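You operate a simulated robot arm through the tools that you are given. There is no shell and no other tool.

The job below is to be done with a simulated robot arm. You get a single attempt, and the scene is never put back.

Task
Scoop sugar into the clear bowl to about its 50 ml line and close the tin.
Fine: the scoop goes back. Set down upright: sugar scoop.

Only the result counts: the job must be done as asked and must still hold three seconds after the hand-in. Knocking over, shifting, dropping, spilling or breaking anything else fails it.

Robot
A 7-joint arm with a two-finger parallel gripper, fixed in place. Base frame: the origin is on the floor under the middle of its stand, x ahead of it, y to its left, z up; the work surface is at about z = 0.75. Lengths are in m, angles in degrees, forces in N, time in s.
With the tool pointing down near the work surface it reaches from about 0.2 to 0.68 m from the base axis. Its first joint turns from -66.0 to 66.0 degrees. Payload 2.4 kg.
The TCP is the grasp point between the finger pads, 0.03 m short of the fingertips. In the tool frame z runs along the fingers and y along their closing line. The gripper opens to 0.094 m. The fingers are 0.028 m wide and 0.01 m thick; the gripper's body (0.05 by 0.096 m) begins 0.055 m behind the TCP.
Orientation is that of the tool frame in the base frame, as a unit quaternion [x, y, z, w]. With the fingers straight down and closing along the base's y, the tool's x points along the base's -x, its y along +y and its z along -z.

Tools
- The arm moves only by the tool servo_tool. Its argument "commands" is a list of rows, each a list of 7 numbers: the shift along the tool's x, y, z in units of 400 mm (1.0 is 400 mm), then the turn, a rotation vector about the tool's x, y, z in units of 60 degrees (1.0 is 60 degrees), then the opening in per cent of the stroke, from 0 (shut) to 100 (fully open). In form: [[x, y, z, ax, ay, az, hand], ...]. A call has 1 to 20 rows; each row is the pose to reach, as a shift and turn from the pose commanded when the call began, along the tool's axes at that moment. A call with a number of a shift or a turn outside -1 to 1 is refused whole. Each row takes 0.2 s and may step no farther than 0.05 m and 8.6 degrees from the row before; otherwise, or with a gripper value out of range, the whole call is refused. Where a pose cannot be reached the arm comes as near as it can. A force on the tool above 40 N (or 10 N above the force at the start of the call, whichever is more), or a blocked arm, ends the call early, and 0.2 s more pass. The fingers move at their own pace (about 0.153 m/s each) and stop on an object; they squeeze with about 38 N. The grip force told is the motor's: it shows also when the fingers shut on nothing. Time passes only in rows, and 0.2 s behind the last, so rows that repeat a pose let the fingers close. It gives the time, the measured TCP pose, the force on the tool (base axes), the opening and the grip force at its end, in the units of the frame above (readings bear some noise), with the torque about the TCP (base axes, N m) and any sound that the robot's microphone picked up.
- Cameras (640 x 400 px; columns grow to the right, rows downward): "scene" is fixed at [0.0449, 0.4842, 1.437]; the picture's right is [-0.67, -0.74, 0.00], its down [-0.46, 0.42, -0.78] and it looks along [0.58, -0.52, -0.62] (base axes); focal length 315 px, centre (320, 200). "wrist" rides on the gripper at [0.076, 0.014, -0.103] in the tool frame; the picture's right is [-0.18, 0.98, 0.00], its down [-0.75, -0.14, -0.64] and it looks along [-0.63, -0.12, 0.77] (tool axes); focal length 243 px, centre (320, 200). There is no depth. A picture from a camera that has moved, and an enlarged one, comes with that camera's place and axes in the base frame and with its lens.
- camera(camera): a new picture of that camera. The clock stands still meanwhile.
- enlarge(camera, box): a new picture of the part [left, top, right, bottom] of that camera's present view, enlarged. The clock stands still meanwhile.
- hand_in(): hands the job in; it is judged then, once.

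Places have to be worked out from the pictures, the camera data and where the tool is seen. Open the gripper and draw the arm clear of the work before you hand the job in, unless the task says otherwise.

The tools are called as name(argument=value, ...) on one line, values as JSON. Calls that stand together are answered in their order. servo_tool: Moves the arm, as the interface text tells. Its arguments: {"type":"object","properties":{"commands":{"type":"array","items":{"type":"array","items":{"type":"number"}}}},"required":["commands"]} The other tools are called the same way: camera (camera) takes a picture; enlarge (camera, box) takes an enlarged picture of a part of a camera's view; hand_in () hands the job in.

At the start:

```text
t: 0.0
position: [0.3768, 0.121, 1.1684]
orientation: [-0.001, 1.0, 0.0, 0.001]
wrist_force: [0.1, -0.4, 0.4]
torque: [-0.01, -0.01, -0.01]
grip_width: 0.094
gripper_force: 0.0
```

scene: 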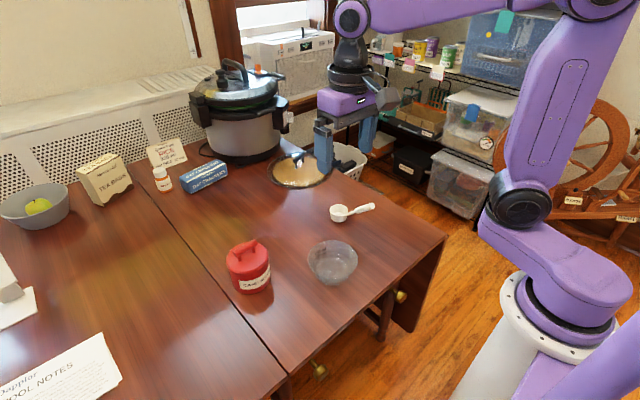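
wrist: 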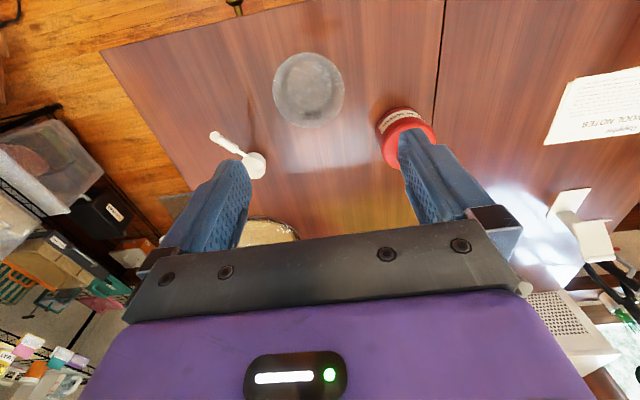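

I'll begin with close looks at the red tin, the bowl, the scoop and the surroundings before moving.

enlarge(camera="scene", box=[200, 180, 400, 305])

enlarge(camera="scene", box=[140, 80, 400, 240])

enlarge(camera="wrist", box=[180, 30, 460, 205])

enlarge(camera="scene", box=[0, 130, 240, 280])

```text
3.20 times, centred on (300, 242) of scene
camera zoom: at [0.0449, 0.4842, 1.437], right [-0.67, -0.74, 0.0], down [-0.46, 0.42, -0.78], along [0.58, -0.52, -0.62], focal length 1009 px, centre (384, 64)
```

zoom: 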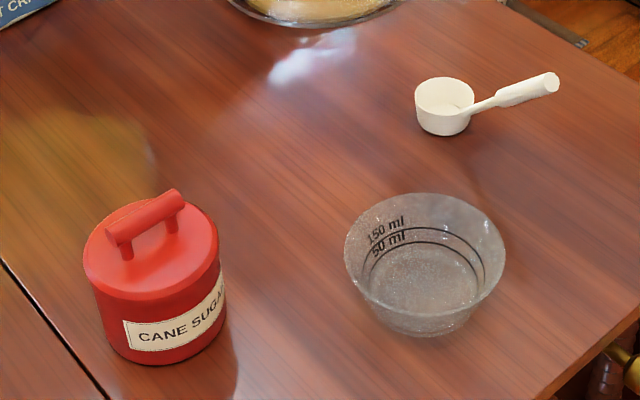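

```text
2.46 times, centred on (270, 160) of scene
camera zoom: at [0.0449, 0.4842, 1.437], right [-0.67, -0.74, 0.0], down [-0.46, 0.42, -0.78], along [0.58, -0.52, -0.62], focal length 776 px, centre (443, 298)
```

zoom: 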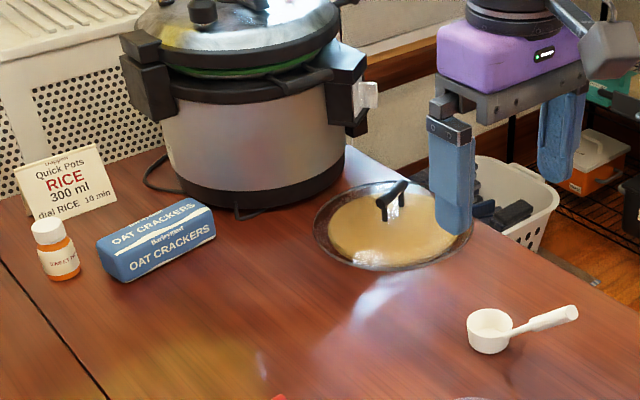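

```text
2.29 times, centred on (320, 118) of wrist
camera zoom: at [0.3012, 0.1352, 1.2711], right [0.18, 0.98, 0.0], down [0.75, -0.14, 0.64], along [0.63, -0.12, -0.77], focal length 555 px, centre (320, 389)
```

zoom: 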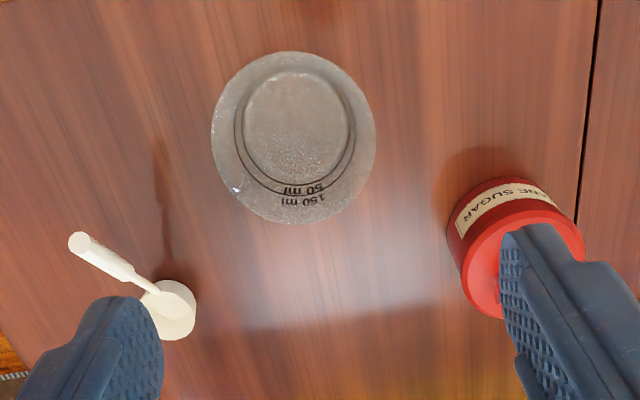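

```text
2.67 times, centred on (120, 205) of scene
camera zoom: at [0.0449, 0.4842, 1.437], right [-0.67, -0.74, 0.0], down [-0.46, 0.42, -0.78], along [0.58, -0.52, -0.62], focal length 841 px, centre (853, 187)
```

zoom: 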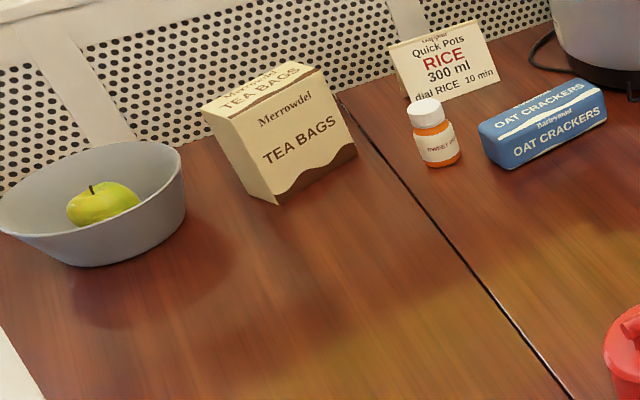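

The tin looks to be near (0.555, 0.265) with its lid bar running along base y, the bowl near (0.43, 0.09), and the scoop cup near (0.575, -0.073). I'll move high above the tin while turning the tool, so the fingers will close along x across the bar.

servo_tool(commands=[[-0.0445, 0.036, 0.027, 0, 0, -0.1, 100], [-0.089, 0.072, 0.054, 0, 0, -0.2, 100], [-0.1335, 0.108, 0.081, 0, 0, -0.3, 100], [-0.178, 0.144, 0.108, 0, 0, -0.4, 100], [-0.2225, 0.18, 0.135, 0, 0, -0.5, 100], [-0.267, 0.216, 0.162, 0, 0, -0.6, 100], [-0.3115, 0.252, 0.189, 0, 0, -0.7, 100], [-0.356, 0.288, 0.216, 0, 0, -0.8, 100], [-0.4005, 0.324, 0.243, 0, 0, -0.9, 100], [-0.445, 0.36, 0.27, 0, 0, -1.0, 100]])

```text
t: 2.2
position: [0.5542, 0.266, 1.0596]
orientation: [-0.501, 0.866, 0.0, 0.0]
wrist_force: [0.8, 1.2, 0.6]
torque: [-0.02, 0.0, -0.01]
grip_width: 0.0943
gripper_force: 0.0
```

The arm reached the place; I turn the remaining 30° so the fingers close along x, then look.

servo_tool(commands=[[0, 0, 0, 0, 0, -0.125, 100], [0, 0, 0, 0, 0, -0.25, 100], [0, 0, 0, 0, 0, -0.375, 100], [0, 0, 0, 0, 0, -0.5, 100], [0, 0, 0, 0, 0, -0.5, 100]])

camera(camera="wrist")

camera(camera="scene")

```text
t: 3.4
position: [0.5549, 0.2645, 1.0603]
orientation: [0.707, -0.707, -0.001, 0.001]
wrist_force: [0.6, -0.3, 0.7]
torque: [0.0, 0.0, 0.04]
grip_width: 0.0937
gripper_force: 0.1
```

```text
taken
camera wrist: at [0.5413, 0.1887, 1.163], right [-0.98, 0.18, 0.0], down [0.14, 0.75, 0.64], along [0.12, 0.63, -0.77], focal length 243 px, centre (320, 200)
```

wrist: 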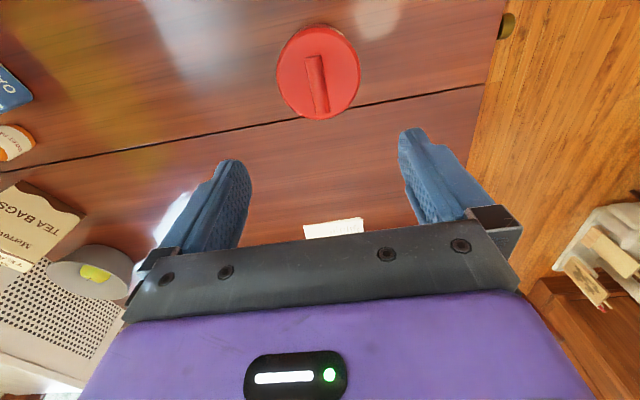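

```text
taken
```

scene: 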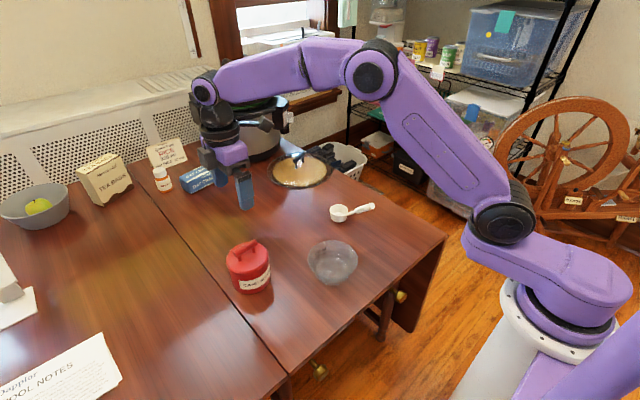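

The lid is almost directly under the tool. I'll enlarge both views to measure the bar and lid precisely.

enlarge(camera="wrist", box=[240, 10, 400, 110])

enlarge(camera="scene", box=[208, 230, 288, 300])

```text
4.00 times, centred on (320, 60) of wrist
camera zoom: at [0.5413, 0.1887, 1.163], right [-0.98, 0.18, 0.0], down [0.14, 0.75, 0.64], along [0.12, 0.63, -0.77], focal length 970 px, centre (320, 760)
```

zoom: 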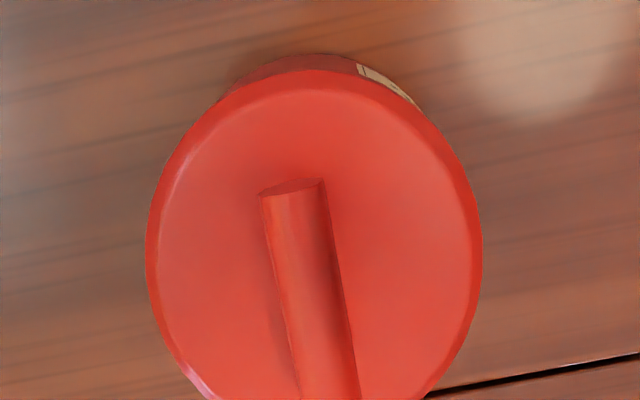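

```text
5.71 times, centred on (248, 265) of scene
camera zoom: at [0.0449, 0.4842, 1.437], right [-0.67, -0.74, 0.0], down [-0.46, 0.42, -0.78], along [0.58, -0.52, -0.62], focal length 1801 px, centre (731, -171)
```

zoom: 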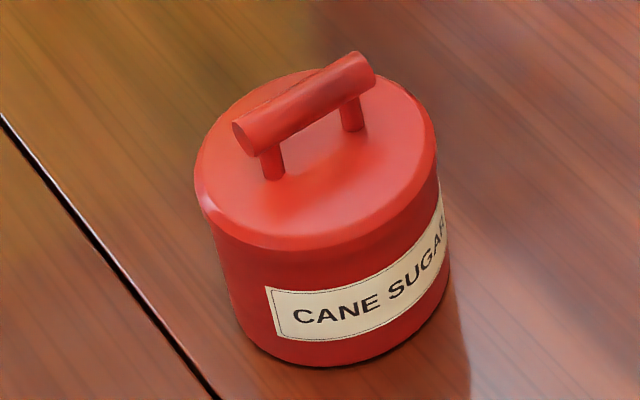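

The bar's axis is at about x=0.557, y 0.235–0.295, z≈0.87, with the lid top at about z≈0.84. I descend to z≈0.93 first and check alignment.

servo_tool(commands=[[0, -0.002, 0.08, 0, 0, 0, 100], [0, -0.005, 0.16, 0, 0, 0, 100], [0, -0.005, 0.25, 0, 0, 0, 100], [0, -0.005, 0.325, 0, 0, 0, 100]])

camera(camera="wrist")

enlarge(camera="scene", box=[190, 180, 310, 300])

```text
t: 4.4
position: [0.5567, 0.2667, 0.929]
orientation: [0.707, -0.707, 0.001, 0.001]
wrist_force: [-0.9, -0.4, -0.4]
torque: [-0.03, 0.03, -0.02]
grip_width: 0.094
gripper_force: 0.1
```

```text
taken
camera wrist: at [0.5436, 0.1895, 1.0325], right [-0.98, 0.18, 0.0], down [0.14, 0.75, 0.64], along [0.12, 0.63, -0.77], focal length 243 px, centre (320, 200)
```

wrist: 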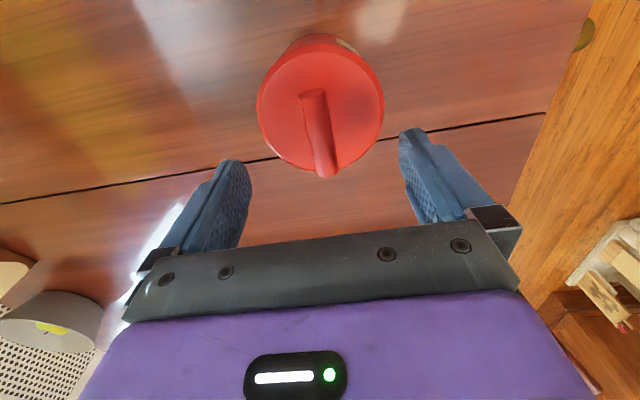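

```text
3.33 times, centred on (250, 240) of scene
camera zoom: at [0.0449, 0.4842, 1.437], right [-0.67, -0.74, 0.0], down [-0.46, 0.42, -0.78], along [0.58, -0.52, -0.62], focal length 1051 px, centre (553, 67)
```

zoom: 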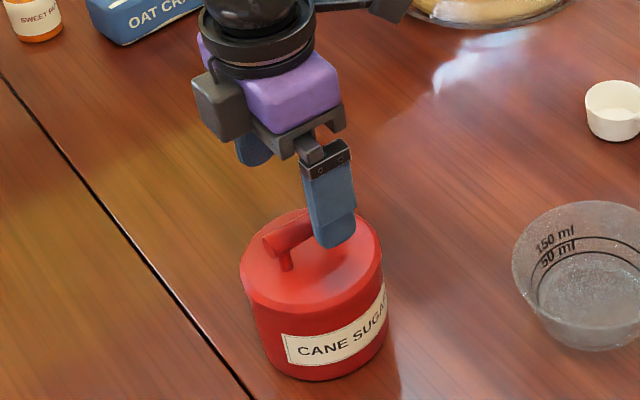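

The bar is centred between the fingers (x≈0.558). I descend to about z=0.878 (tips just above the lid) and close on the bar.

servo_tool(commands=[[0, -0.001, 0.05, 0, 0, 0, 100], [0, -0.003, 0.1, 0, 0, 0, 100], [0, -0.003, 0.1275, 0, 0, 0, 100], [0, -0.003, 0.1275, 0, 0, 0, 60], [0, -0.003, 0.1275, 0, 0, 0, 30], [0, -0.003, 0.1275, 0, 0, 0, 5], [0, -0.003, 0.1275, 0, 0, 0, 0], [0, -0.003, 0.1275, 0, 0, 0, 0]])

camera(camera="wrist")

enlarge(camera="scene", box=[190, 180, 310, 300])

```text
t: 6.2
position: [0.5583, 0.2646, 0.8796]
orientation: [0.707, -0.707, 0.0, 0.001]
wrist_force: [0.1, 0.3, -0.1]
torque: [-0.03, -0.03, 0.01]
grip_width: 0.0167
gripper_force: 38.1
heard: snap
```

```text
taken
camera wrist: at [0.5443, 0.189, 0.9825], right [-0.98, 0.18, 0.0], down [0.14, 0.75, 0.64], along [0.12, 0.63, -0.77], focal length 243 px, centre (320, 200)
```

wrist: 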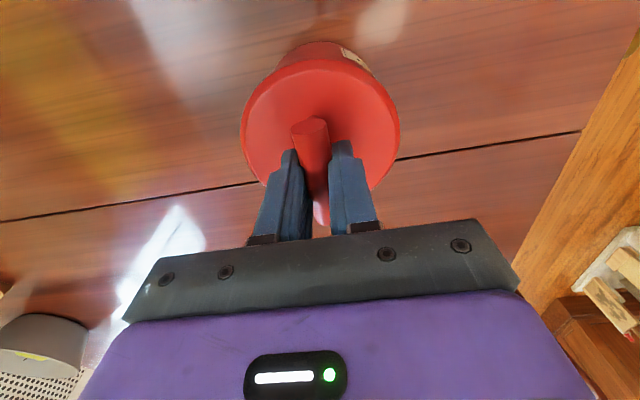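

```text
3.33 times, centred on (250, 240) of scene
camera zoom: at [0.0449, 0.4842, 1.437], right [-0.67, -0.74, 0.0], down [-0.46, 0.42, -0.78], along [0.58, -0.52, -0.62], focal length 1051 px, centre (553, 67)
```

zoom: 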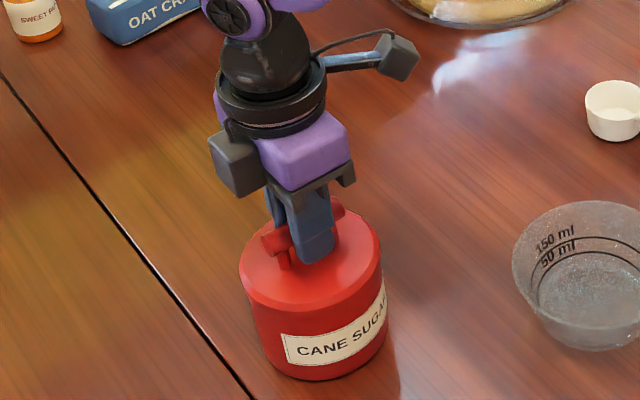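

The fingers hold the bar (0.0167 m wide), and a snap was heard when they closed. I lift gently by about 10 mm and read the force to learn how the lid is seated.

servo_tool(commands=[[0, 0, -0.005, 0, 0, 0, 0], [0, 0, -0.01, 0, 0, 0, 0], [0, 0, -0.015, 0, 0, 0, 0], [0, 0, -0.02, 0, 0, 0, 0], [0, 0, -0.025, 0, 0, 0, 0]])

enlarge(camera="scene", box=[190, 180, 310, 300])

camera(camera="wrist")

```text
t: 7.4
position: [0.5564, 0.2645, 0.8883]
orientation: [0.708, -0.706, 0.0, 0.0]
wrist_force: [0.4, -0.2, -0.2]
torque: [0.0, 0.02, 0.0]
grip_width: 0.0164
gripper_force: 37.5
```

```text
3.33 times, centred on (250, 240) of scene
camera zoom: at [0.0449, 0.4842, 1.437], right [-0.67, -0.74, 0.0], down [-0.46, 0.42, -0.78], along [0.58, -0.52, -0.62], focal length 1051 px, centre (553, 67)
```

zoom: 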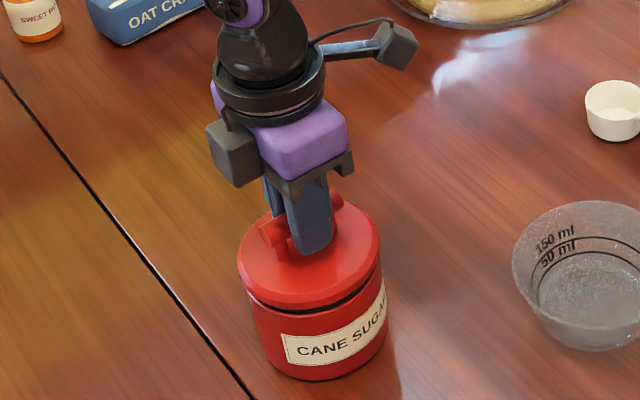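

```text
taken
camera wrist: at [0.5442, 0.1888, 0.9921], right [-0.98, 0.18, 0.0], down [0.14, 0.75, 0.64], along [0.12, 0.63, -0.77], focal length 243 px, centre (320, 200)
```

wrist: 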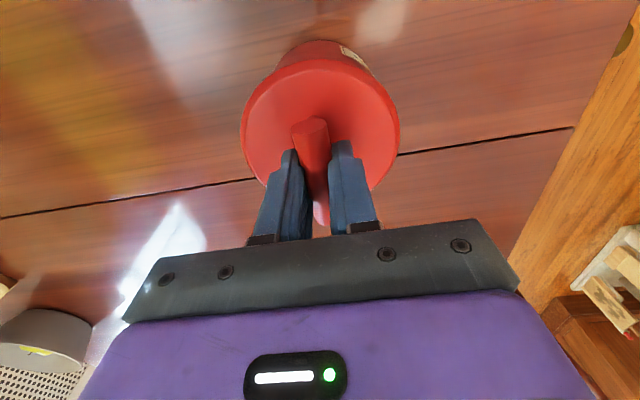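

The lid lifts off freely, leaving the tin standing. I lift it clear and carry it to the free table area on the left, near (0.43, 0.43).

servo_tool(commands=[[0, 0, -0.04, 0, 0, 0, 0], [0, 0, -0.09, 0, 0, 0, 0], [0, 0, -0.14, 0, 0, 0, 0], [0, 0, -0.1875, 0, 0, 0, 0], [-0.03, 0.023, -0.1875, 0, 0, 0, 0], [-0.09, 0.07, -0.1875, 0, 0, 0, 0], [-0.15, 0.116, -0.1875, 0, 0, 0, 0], [-0.21, 0.163, -0.1875, 0, 0, 0, 0], [-0.27, 0.209, -0.1875, 0, 0, 0, 0], [-0.33, 0.256, -0.1875, 0, 0, 0, 0], [-0.38, 0.295, -0.1875, 0, 0, 0, 0], [-0.4125, 0.32, -0.1875, 0, 0, 0, 0], [-0.4125, 0.32, -0.1875, 0, 0, 0, 0]])

camera(camera="wrist")

camera(camera="scene")

enlarge(camera="scene", box=[190, 220, 380, 340])

```text
t: 10.2
position: [0.4296, 0.4317, 0.9649]
orientation: [-0.707, 0.707, 0.0, 0.0]
wrist_force: [0.0, 0.6, 0.1]
torque: [0.06, 0.01, 0.0]
grip_width: 0.0165
gripper_force: 37.6
```

```text
taken
camera wrist: at [0.4159, 0.3542, 1.0671], right [-0.98, 0.18, 0.0], down [0.14, 0.75, 0.64], along [0.12, 0.63, -0.77], focal length 243 px, centre (320, 200)
```

wrist: 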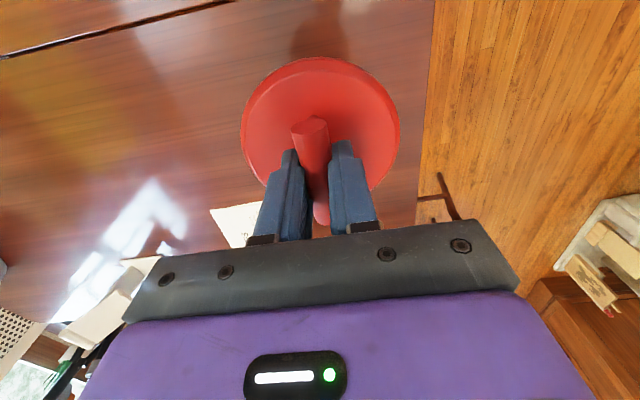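

```text
taken
```

scene: 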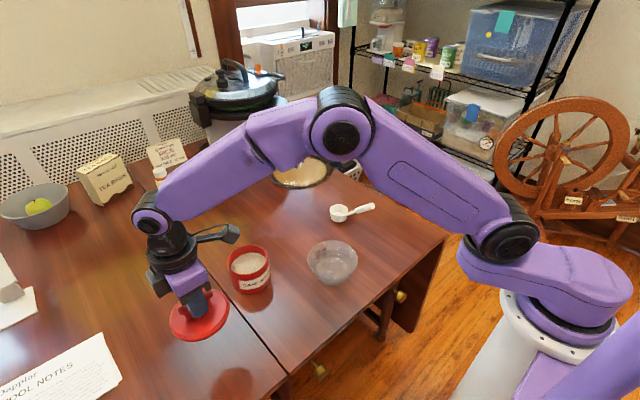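

```text
3.33 times, centred on (285, 280) of scene
camera zoom: at [0.0449, 0.4842, 1.437], right [-0.67, -0.74, 0.0], down [-0.46, 0.42, -0.78], along [0.58, -0.52, -0.62], focal length 1051 px, centre (437, -67)
```

zoom: 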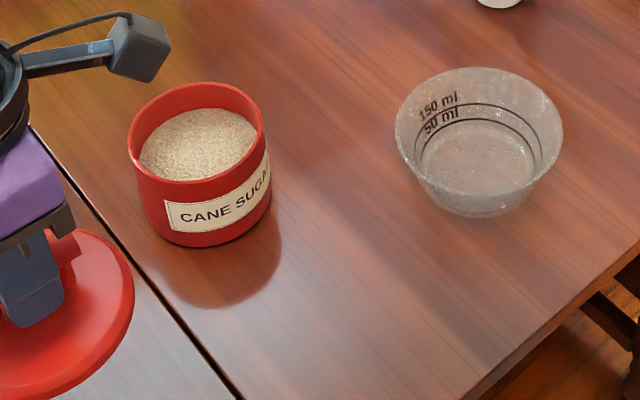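

The tin now shows sugar a bit below its rim, and the table under the lid is clear. I lower the lid to just above the table.

servo_tool(commands=[[0, 0, 0.08, 0, 0, 0, 0], [0, 0, 0.16, 0, 0, 0, 0], [0, 0, 0.24, 0, 0, 0, 0], [0, 0, 0.3, 0, 0, 0, 0], [0, 0, 0.335, 0, 0, 0, 0], [0, 0, 0.335, 0, 0, 0, 0]])

enlarge(camera="scene", box=[150, 290, 290, 400])

camera(camera="wrist")

```text
t: 11.6
position: [0.4292, 0.4301, 0.8306]
orientation: [0.708, -0.707, 0.001, 0.0]
wrist_force: [0.3, 0.2, -0.1]
torque: [0.03, 0.0, -0.01]
grip_width: 0.0167
gripper_force: 38.2
```

```text
3.64 times, centred on (220, 345) of scene
camera zoom: at [0.0449, 0.4842, 1.437], right [-0.67, -0.74, 0.0], down [-0.46, 0.42, -0.78], along [0.58, -0.52, -0.62], focal length 1146 px, centre (684, -327)
```

zoom: 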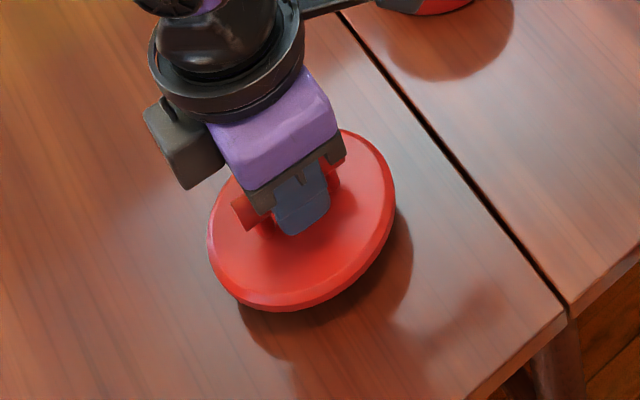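

```text
taken
camera wrist: at [0.4166, 0.3536, 0.9331], right [-0.98, 0.18, 0.0], down [0.14, 0.75, 0.64], along [0.12, 0.63, -0.77], focal length 243 px, centre (320, 200)
```

wrist: 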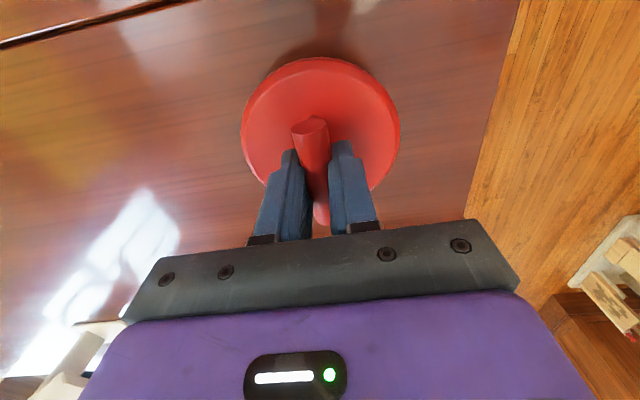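

The lid is still a couple of centimetres above the table. I lower in 2 mm steps and watch the force.

servo_tool(commands=[[0, 0, 0.005, 0, 0, 0, 0], [0, 0, 0.01, 0, 0, 0, 0], [0, 0, 0.015, 0, 0, 0, 0], [0, 0, 0.02, 0, 0, 0, 0], [0, 0, 0.025, 0, 0, 0, 0], [0, 0, 0.03, 0, 0, 0, 0]])

enlarge(camera="scene", box=[150, 290, 290, 400])

```text
t: 13.0
position: [0.4301, 0.431, 0.8172]
orientation: [0.708, -0.707, 0.001, 0.0]
wrist_force: [-0.1, 0.1, -0.1]
torque: [-0.02, 0.0, -0.03]
grip_width: 0.0166
gripper_force: 38.3
```

```text
3.64 times, centred on (220, 345) of scene
camera zoom: at [0.0449, 0.4842, 1.437], right [-0.67, -0.74, 0.0], down [-0.46, 0.42, -0.78], along [0.58, -0.52, -0.62], focal length 1146 px, centre (684, -327)
```

zoom: 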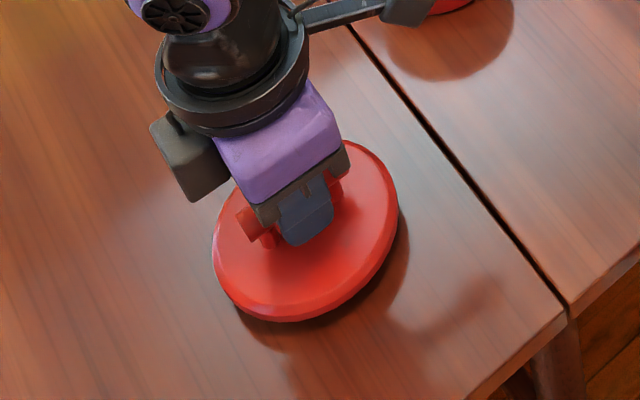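

No contact yet at z=0.817; I continue in 1.5–2 mm steps.

servo_tool(commands=[[0, 0, 0.005, 0, 0, 0, 0], [0, 0, 0.01, 0, 0, 0, 0], [0, 0, 0.015, 0, 0, 0, 0], [0, 0, 0.019, 0, 0, 0, 0]])

enlarge(camera="scene", box=[150, 290, 290, 400])

```text
t: 14.0
position: [0.4307, 0.4299, 0.8111]
orientation: [-0.707, 0.707, 0.0, 0.0]
wrist_force: [0.0, -0.1, -0.4]
torque: [-0.05, 0.0, 0.02]
grip_width: 0.0165
gripper_force: 37.7
```

```text
3.64 times, centred on (220, 345) of scene
camera zoom: at [0.0449, 0.4842, 1.437], right [-0.67, -0.74, 0.0], down [-0.46, 0.42, -0.78], along [0.58, -0.52, -0.62], focal length 1146 px, centre (684, -327)
```

zoom: 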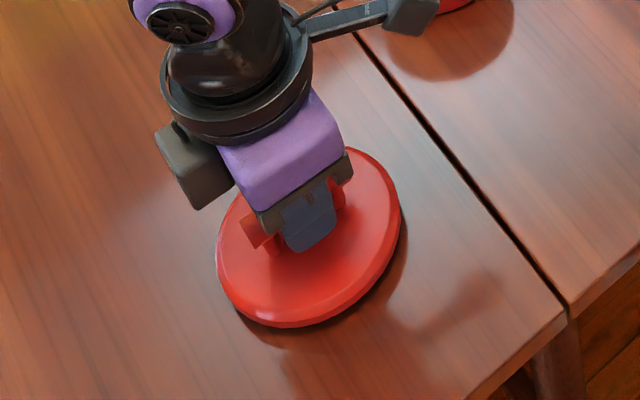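

Still no contact; the visible lower edge looks only a few millimetres above the table. I keep lowering in small steps.

servo_tool(commands=[[0, 0, 0.003, 0, 0, 0, 0], [0, 0, 0.006, 0, 0, 0, 0], [0, 0, 0.009, 0, 0, 0, 0], [0, 0, 0.012, 0, 0, 0, 0]])

```text
t: 15.0
position: [0.4299, 0.4307, 0.8054]
orientation: [-0.707, 0.707, 0.0, -0.001]
wrist_force: [0.2, -0.3, -0.5]
torque: [0.01, 0.01, -0.02]
grip_width: 0.0166
gripper_force: 38.0
```

Force is still nil at z≈0.805, so I step down a further few millimetres.

servo_tool(commands=[[0, 0, 0.003, 0, 0, 0, 0], [0, 0, 0.006, 0, 0, 0, 0], [0, 0, 0.009, 0, 0, 0, 0]])

enlarge(camera="scene", box=[170, 310, 270, 400])

```text
t: 15.8
position: [0.429, 0.4311, 0.8027]
orientation: [0.707, -0.707, 0.0, -0.001]
wrist_force: [-0.3, 0.1, -0.3]
torque: [-0.04, -0.02, -0.03]
grip_width: 0.0161
gripper_force: 37.7
```

```text
4.44 times, centred on (220, 355) of scene
camera zoom: at [0.0449, 0.4842, 1.437], right [-0.67, -0.74, 0.0], down [-0.46, 0.42, -0.78], along [0.58, -0.52, -0.62], focal length 1401 px, centre (764, -489)
```

zoom: 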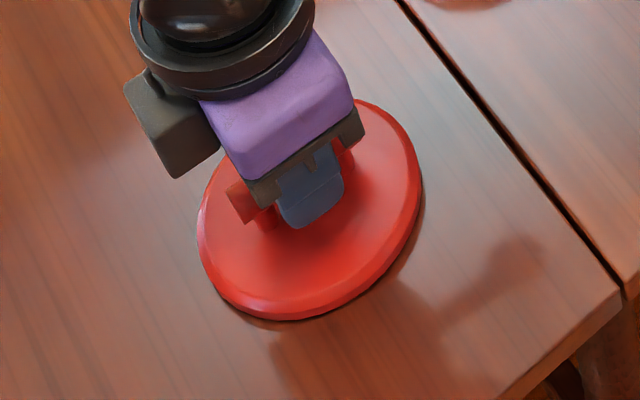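

Very close now (thin shadow). I continue down a few more millimetres in fine steps.

servo_tool(commands=[[0, 0, 0.0025, 0, 0, 0, 0], [0, 0, 0.005, 0, 0, 0, 0], [0, 0, 0.0075, 0, 0, 0, 0]])

```text
t: 16.6
position: [0.4303, 0.4312, 0.7998]
orientation: [0.707, -0.707, 0.0, 0.001]
wrist_force: [-1.2, -0.3, 2.6]
torque: [-0.07, -0.07, -0.06]
grip_width: 0.0165
gripper_force: 38.4
```

A 2.6 N upward force shows the lid has touched the table at z≈0.800. I press a hair more, check, then open.

servo_tool(commands=[[0, 0, 0.001, 0, 0, 0, 0], [0, 0, 0.002, 0, 0, 0, 0]])

```text
t: 17.2
position: [0.4292, 0.4305, 0.7995]
orientation: [-0.706, 0.708, 0.001, 0.001]
wrist_force: [-3.0, -0.2, 10.8]
torque: [-0.37, 0.0, -0.1]
grip_width: 0.0164
gripper_force: 37.9
```

The lid rests firmly on the table (10.8 N). I relax the 0.8 mm push, open the fingers, and rise.

servo_tool(commands=[[0, 0, -0.0015, 0, 0, 0, 0], [0, 0, -0.0015, 0, 0, 0, 30], [0, 0, -0.0015, 0, 0, 0, 60], [0, 0, -0.0015, 0, 0, 0, 60], [0, 0, -0.03, 0, 0, 0, 60], [0, 0, -0.08, 0, 0, 0, 60], [0, 0, -0.16, 0, 0, 0, 60], [0, 0, -0.26, 0, 0, 0, 60], [0, 0, -0.36, 0, 0, 0, 60], [0, 0, -0.46, 0, 0, 0, 60]])

camera(camera="wrist")

camera(camera="scene")

```text
t: 19.4
position: [0.429, 0.4296, 0.983]
orientation: [-0.707, 0.707, -0.001, -0.001]
wrist_force: [0.5, -0.2, -0.1]
torque: [0.01, -0.01, -0.01]
grip_width: 0.0567
gripper_force: 0.1
```

```text
taken
camera wrist: at [0.4154, 0.3536, 1.0864], right [-0.98, 0.18, 0.0], down [0.14, 0.75, 0.64], along [0.12, 0.63, -0.77], focal length 243 px, centre (320, 200)
```

wrist: 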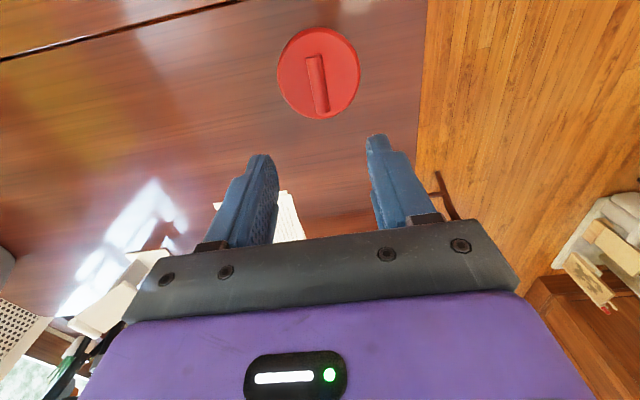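

```text
taken
```

scene: 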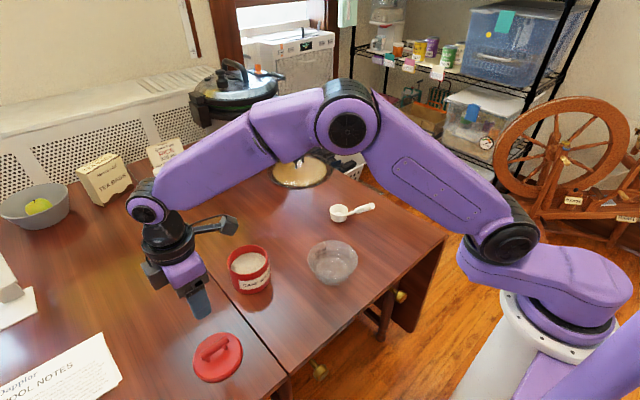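

The lid sits flat on the table at about (0.43, 0.43). Next I go back toward the scoop, turning the tool back so the camera looks forward along the scoop handle.

servo_tool(commands=[[0.075, 0, 0, 0, 0, 0.1, 100], [0.15, 0, 0, 0, 0, 0.2, 100], [0.225, 0, 0, 0, 0, 0.3, 100], [0.3, 0, 0, 0, 0, 0.4, 100], [0.375, 0, 0, 0, 0, 0.5, 100], [0.45, 0, 0, 0, 0, 0.6, 100], [0.525, 0, 0, 0, 0, 0.7, 100], [0.6, 0, 0, 0, 0, 0.8, 100], [0.675, 0, 0, 0, 0, 0.9, 100], [0.75, 0, 0, 0, 0, 1.0, 100]])

servo_tool(commands=[[0.029, -0.0626, 0, 0, 0, 0.0625, 100], [0.058, -0.125, 0, 0, 0, 0.125, 100], [0.087, -0.188, 0, 0, 0, 0.1875, 100], [0.116, -0.25, 0, 0, 0, 0.25, 100], [0.145, -0.313, 0, 0, 0, 0.3125, 100], [0.174, -0.376, 0, 0, 0, 0.375, 100], [0.203, -0.438, 0, 0, 0, 0.4375, 100], [0.232, -0.501, 0, 0, 0, 0.5, 100]])

camera(camera="wrist")

camera(camera="scene")

```text
t: 21.6
position: [0.4278, 0.1283, 0.9834]
orientation: [-0.258, 0.966, 0.0, -0.001]
wrist_force: [-0.9, -0.4, -0.9]
torque: [0.03, -0.01, -0.01]
grip_width: 0.0942
gripper_force: 0.0
```

```text
t: 23.4
position: [0.4497, -0.0911, 0.9839]
orientation: [0.001, 1.0, 0.0, -0.001]
wrist_force: [0.5, -0.5, -0.1]
torque: [-0.01, -0.02, 0.01]
grip_width: 0.094
gripper_force: 0.1
```

```text
taken
camera wrist: at [0.3737, -0.0758, 1.0854], right [0.19, 0.98, 0.0], down [0.75, -0.14, 0.64], along [0.63, -0.12, -0.77], focal length 243 px, centre (320, 200)
```

wrist: 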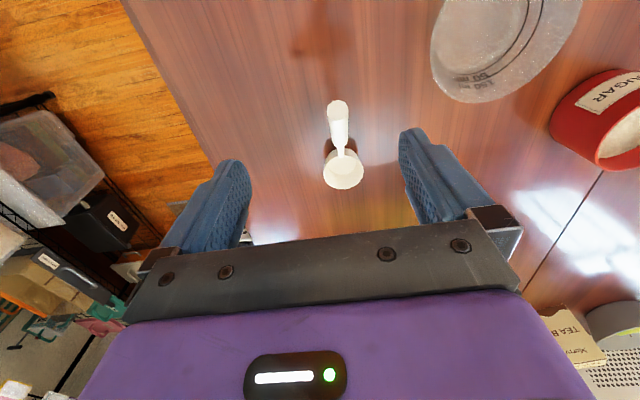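

```text
taken
```

scene: 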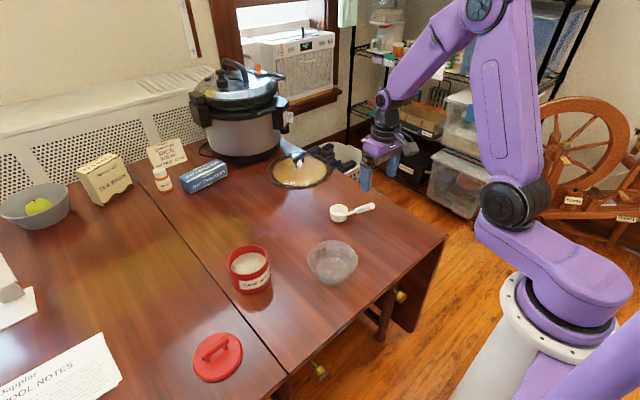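

The scoop is in view; I enlarge it in both cameras to fix the cup's place, its size, and the handle's line and height.

enlarge(camera="wrist", box=[280, 90, 400, 200])

enlarge(camera="scene", box=[310, 180, 390, 240])

enlarge(camera="wrist", box=[420, 0, 640, 180])

enlarge(camera="scene", box=[210, 220, 370, 310])

```text
3.64 times, centred on (340, 145) of wrist
camera zoom: at [0.3737, -0.0758, 1.0854], right [0.19, 0.98, 0.0], down [0.75, -0.14, 0.64], along [0.63, -0.12, -0.77], focal length 882 px, centre (247, 400)
```

zoom: 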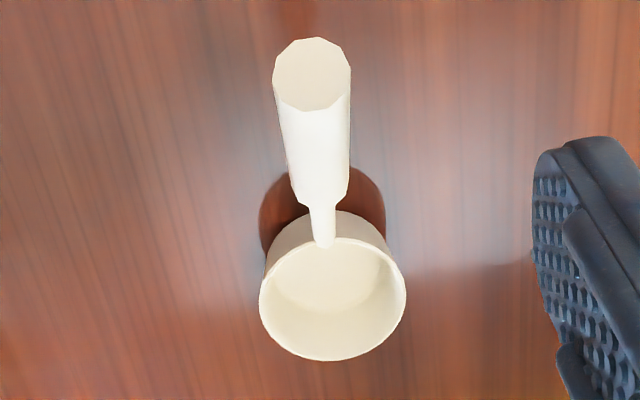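

```text
6.67 times, centred on (350, 210) of scene
camera zoom: at [0.0449, 0.4842, 1.437], right [-0.67, -0.74, 0.0], down [-0.46, 0.42, -0.78], along [0.58, -0.52, -0.62], focal length 2102 px, centre (120, 133)
```

zoom: 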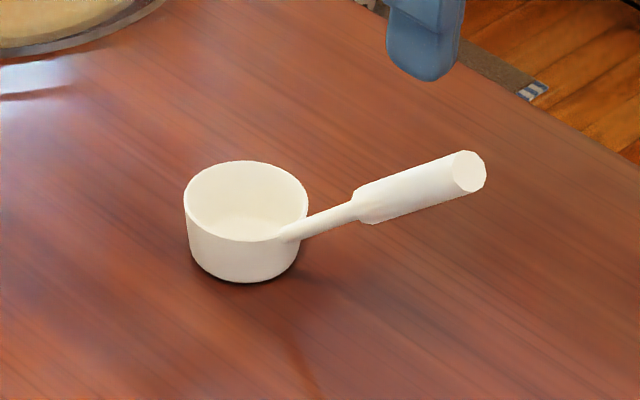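

```text
2.22 times, centred on (530, 90) of wrist
camera zoom: at [0.3737, -0.0758, 1.0854], right [0.19, 0.98, 0.0], down [0.75, -0.14, 0.64], along [0.63, -0.12, -0.77], focal length 539 px, centre (-147, 444)
```

zoom: 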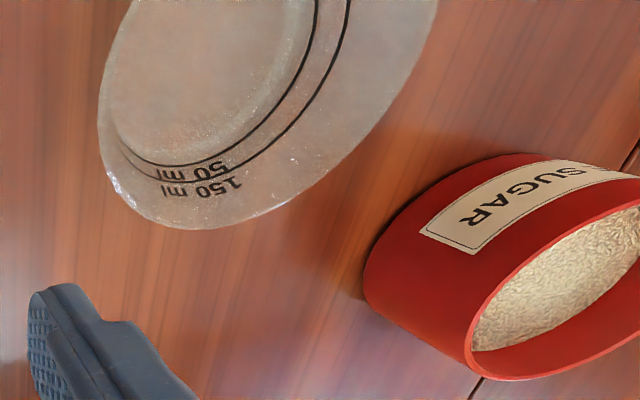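

```text
4.00 times, centred on (290, 265) of scene
camera zoom: at [0.0449, 0.4842, 1.437], right [-0.67, -0.74, 0.0], down [-0.46, 0.42, -0.78], along [0.58, -0.52, -0.62], focal length 1261 px, centre (440, -60)
```

zoom: 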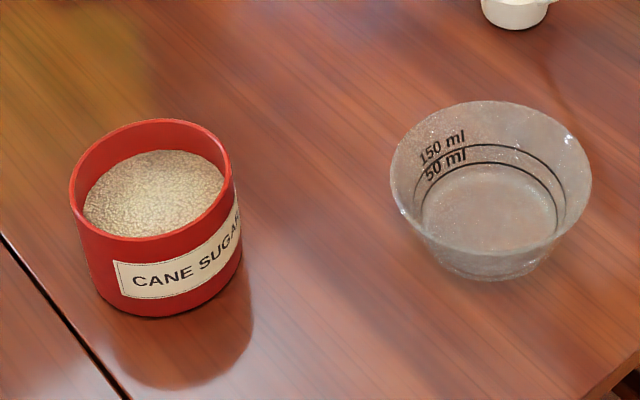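

The handle rises at 45° along base −x: its end is near (0.449, −0.075, 0.879), the thick part starts near (0.508, −0.078, 0.82), and the cup is at (0.578, −0.078) with its rim at 0.78. I'll pitch the tool 45° forward so the fingers point along the handle, backing off to about (0.39, −0.077, 0.936).

servo_tool(commands=[[0.05, 0.0046, 0.0, 0, -0.09, 0, 100], [0.08, 0.009, 0.02, 0, -0.2, 0, 100], [0.11, 0.014, 0.04, 0, -0.31, 0, 100], [0.13, 0.0186, 0.06, 0, -0.42, 0, 100], [0.145, 0.023, 0.08, 0, -0.53, 0, 100], [0.145, 0.028, 0.1, 0, -0.64, 0, 100], [0.145, 0.0325, 0.12, 0, -0.75, 0, 100], [0.145, 0.0325, 0.12, 0, -0.75, 0, 100]])

camera(camera="wrist")

camera(camera="scene")

```text
t: 25.2
position: [0.4016, -0.074, 0.9323]
orientation: [0.001, 0.924, 0.0, 0.383]
wrist_force: [-0.1, 0.0, 0.4]
torque: [0.03, -0.03, -0.02]
grip_width: 0.094
gripper_force: 0.1
out of reach, approached as far as the arm can: row 4, 7, 8
```

```text
taken
camera wrist: at [0.2757, -0.0601, 0.9509], right [0.13, 0.98, 0.13], down [0.08, -0.14, 0.99], along [0.99, -0.12, -0.1], focal length 243 px, centre (320, 200)
```

wrist: 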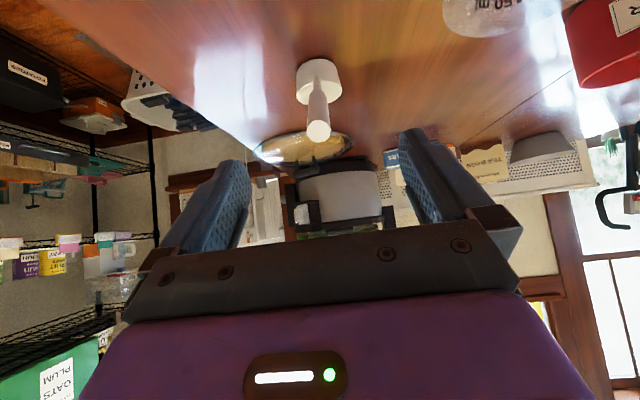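

```text
taken
```

scene: 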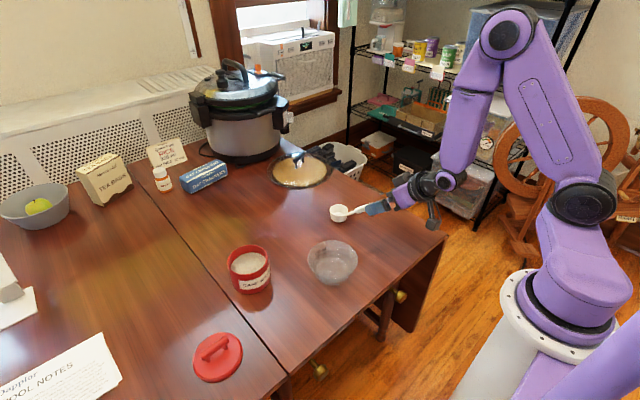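

The tool is aimed along the handle with the handle end between the fingers; the start pose was slightly out of reach (about 1 cm). I advance half way along the handle and check the measured pose.

servo_tool(commands=[[0, 0.001, 0.05, 0, 0, 0, 100], [0, 0.002, 0.1, 0, 0, 0, 100], [0, 0.003, 0.15, 0, 0, 0, 100], [0, 0.003, 0.15, 0, 0, 0, 100]])

camera(camera="wrist")

enlarge(camera="scene", box=[310, 160, 450, 250])

```text
t: 26.2
position: [0.4446, -0.0742, 0.8894]
orientation: [0.0, 0.924, 0.0, 0.382]
wrist_force: [-0.2, 0.5, 0.0]
torque: [0.0, 0.03, 0.01]
grip_width: 0.0939
gripper_force: 0.1
```

```text
taken
camera wrist: at [0.3186, -0.0595, 0.9082], right [0.13, 0.98, 0.13], down [0.08, -0.14, 0.99], along [0.99, -0.12, -0.1], focal length 243 px, centre (320, 200)
```

wrist: 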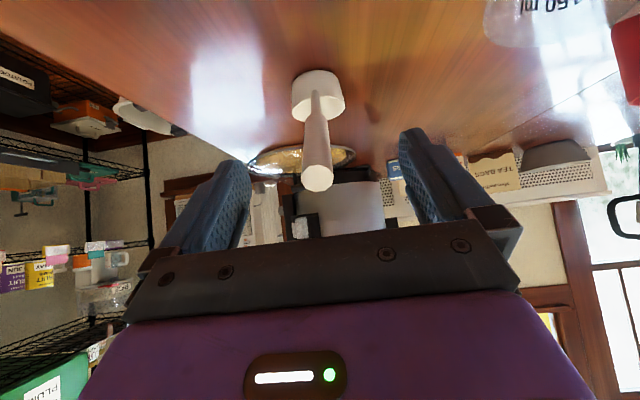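

```text
4.44 times, centred on (380, 205) of scene
camera zoom: at [0.0449, 0.4842, 1.437], right [-0.67, -0.74, 0.0], down [-0.46, 0.42, -0.78], along [0.58, -0.52, -0.62], focal length 1401 px, centre (53, 178)
```

zoom: 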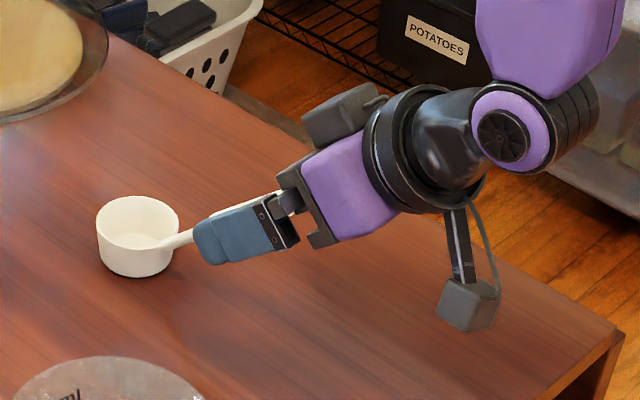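

The measured pose is (0.4446, −0.0742, 0.8894), aligned with the handle to within about 2 mm. I advance another 48 mm with small corrections, so the TCP is about 40 mm past the handle end, still open.

servo_tool(commands=[[0.003, -0.002, 0.04, 0, 0, 0, 100], [0.006, -0.0045, 0.08, 0, 0, 0, 100], [0.008, -0.0045, 0.121, 0, 0, 0, 100], [0.008, -0.0045, 0.121, 0, 0, 0, 100]])

camera(camera="wrist")

enlarge(camera="scene", box=[310, 160, 450, 250])

```text
t: 27.2
position: [0.476, -0.0759, 0.8531]
orientation: [0.0, 0.924, 0.0, 0.382]
wrist_force: [0.2, -0.9, 0.9]
torque: [0.01, 0.01, 0.02]
grip_width: 0.0938
gripper_force: 0.1
```

```text
taken
camera wrist: at [0.3503, -0.0613, 0.8718], right [0.13, 0.98, 0.13], down [0.08, -0.14, 0.99], along [0.99, -0.12, -0.1], focal length 243 px, centre (320, 200)
```

wrist: 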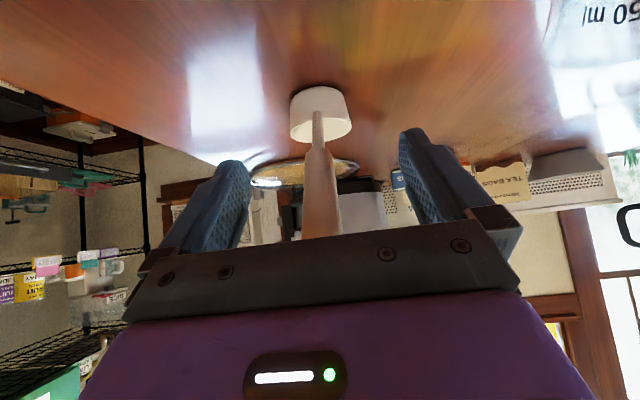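

```text
4.44 times, centred on (380, 205) of scene
camera zoom: at [0.0449, 0.4842, 1.437], right [-0.67, -0.74, 0.0], down [-0.46, 0.42, -0.78], along [0.58, -0.52, -0.62], focal length 1401 px, centre (53, 178)
```

zoom: 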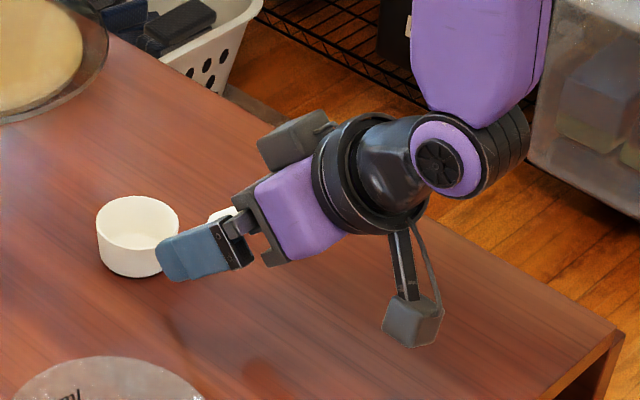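

The handle is centred between the pads. I close the grip.

servo_tool(commands=[[0, 0, 0, 0, 0, 0, 60], [0, 0, 0, 0, 0, 0, 30], [0, 0, 0, 0, 0, 0, 15], [0, 0, 0, 0, 0, 0, 0], [0, 0, 0, 0, 0, 0, 0], [0, 0, 0, 0, 0, 0, 0]])

camera(camera="wrist")

enlarge(camera="scene", box=[310, 160, 450, 250])

```text
t: 28.6
position: [0.4753, -0.0748, 0.8531]
orientation: [0.0, 0.924, 0.001, 0.383]
wrist_force: [0.4, -0.2, 0.1]
torque: [0.01, -0.01, 0.01]
grip_width: 0.0172
gripper_force: 37.7
```

```text
taken
camera wrist: at [0.3501, -0.0613, 0.8719], right [0.13, 0.98, 0.13], down [0.08, -0.14, 0.99], along [0.99, -0.12, -0.1], focal length 243 px, centre (320, 200)
```

wrist: 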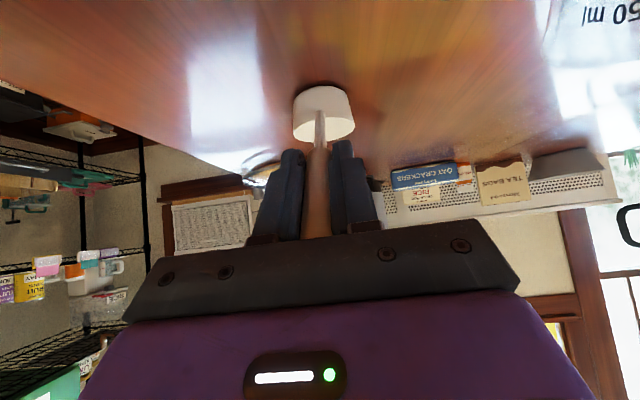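

```text
4.44 times, centred on (380, 205) of scene
camera zoom: at [0.0449, 0.4842, 1.437], right [-0.67, -0.74, 0.0], down [-0.46, 0.42, -0.78], along [0.58, -0.52, -0.62], focal length 1401 px, centre (53, 178)
```

zoom: 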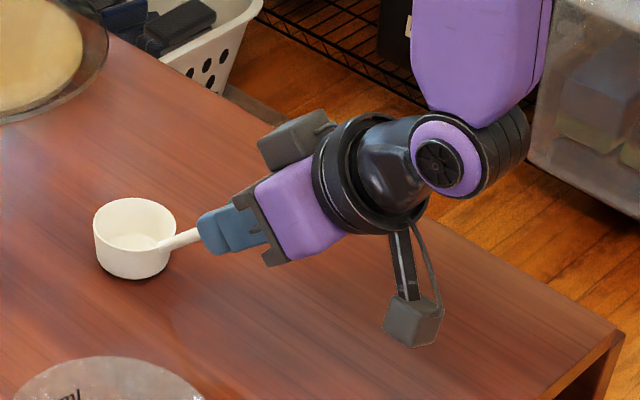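

The scoop is gripped (0.0172 m). I lift it straight up 3 cm first to check that it is held level.

servo_tool(commands=[[-0.009, 0, -0.009, 0, 0, 0, 0], [-0.018, 0, -0.018, 0, 0, 0, 0], [-0.035, 0, -0.035, 0, 0, 0, 0], [-0.053, 0, -0.053, 0, 0, 0, 0], [-0.053, 0, -0.053, 0, 0, 0, 0]])

enlarge(camera="scene", box=[310, 160, 450, 250])

camera(camera="wrist")

```text
t: 29.8
position: [0.4752, -0.0754, 0.8838]
orientation: [0.0, 0.924, 0.0, 0.383]
wrist_force: [0.4, -0.3, -0.8]
torque: [-0.01, 0.07, -0.01]
grip_width: 0.0171
gripper_force: 38.1
```

```text
4.44 times, centred on (380, 205) of scene
camera zoom: at [0.0449, 0.4842, 1.437], right [-0.67, -0.74, 0.0], down [-0.46, 0.42, -0.78], along [0.58, -0.52, -0.62], focal length 1401 px, centre (53, 178)
```

zoom: 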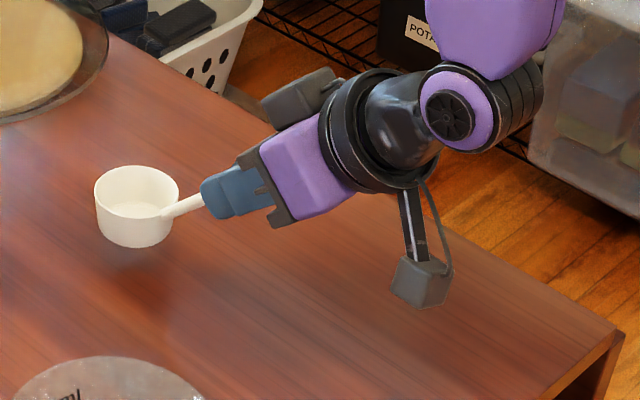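

```text
taken
camera wrist: at [0.3498, -0.0614, 0.9025], right [0.13, 0.98, 0.13], down [0.08, -0.14, 0.99], along [0.99, -0.12, -0.1], focal length 243 px, centre (320, 200)
```

wrist: 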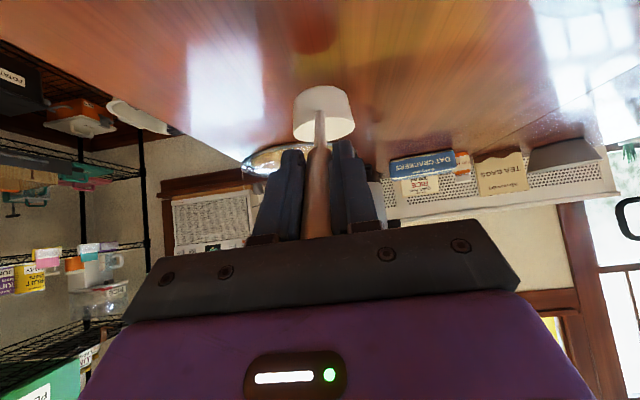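

The scoop is held level and the wrist reads its small weight. Before filling, I'll rehearse the pouring pose with the scoop empty, starting by raising it to TCP z≈1.05.

servo_tool(commands=[[-0.049, 0, -0.049, 0, 0, 0, 0], [-0.098, 0, -0.098, 0, 0, 0, 0], [-0.147, 0, -0.147, 0, 0, 0, 0], [-0.196, 0, -0.196, 0, 0, 0, 0], [-0.245, 0, -0.245, 0, 0, 0, 0], [-0.2934, 0, -0.2934, 0, 0, 0, 0]])

servo_tool(commands=[[0.0067, 0.0137, -0.0067, -0.0883, 0, -0.0883, 0], [0.0134, 0.0275, -0.0134, -0.1767, 0, -0.1767, 0], [0.0201, 0.0412, -0.0201, -0.265, 0, -0.265, 0], [0.0268, 0.055, -0.0268, -0.3533, 0, -0.3533, 0], [0.0335, 0.0687, -0.0335, -0.4417, 0, -0.4417, 0], [0.0403, 0.0825, -0.0403, -0.53, 0, -0.53, 0]])

```text
t: 31.2
position: [0.4752, -0.0758, 1.049]
orientation: [0.0, 0.924, 0.0, 0.382]
wrist_force: [-0.5, 0.4, -1.0]
torque: [-0.02, 0.07, -0.02]
grip_width: 0.0171
gripper_force: 37.8
```

```text
t: 32.6
position: [0.4525, -0.0433, 1.0488]
orientation: [-0.354, 0.853, 0.148, 0.353]
wrist_force: [0.2, 0.2, -0.7]
torque: [-0.05, 0.04, 0.01]
grip_width: 0.017
gripper_force: 38.5
```

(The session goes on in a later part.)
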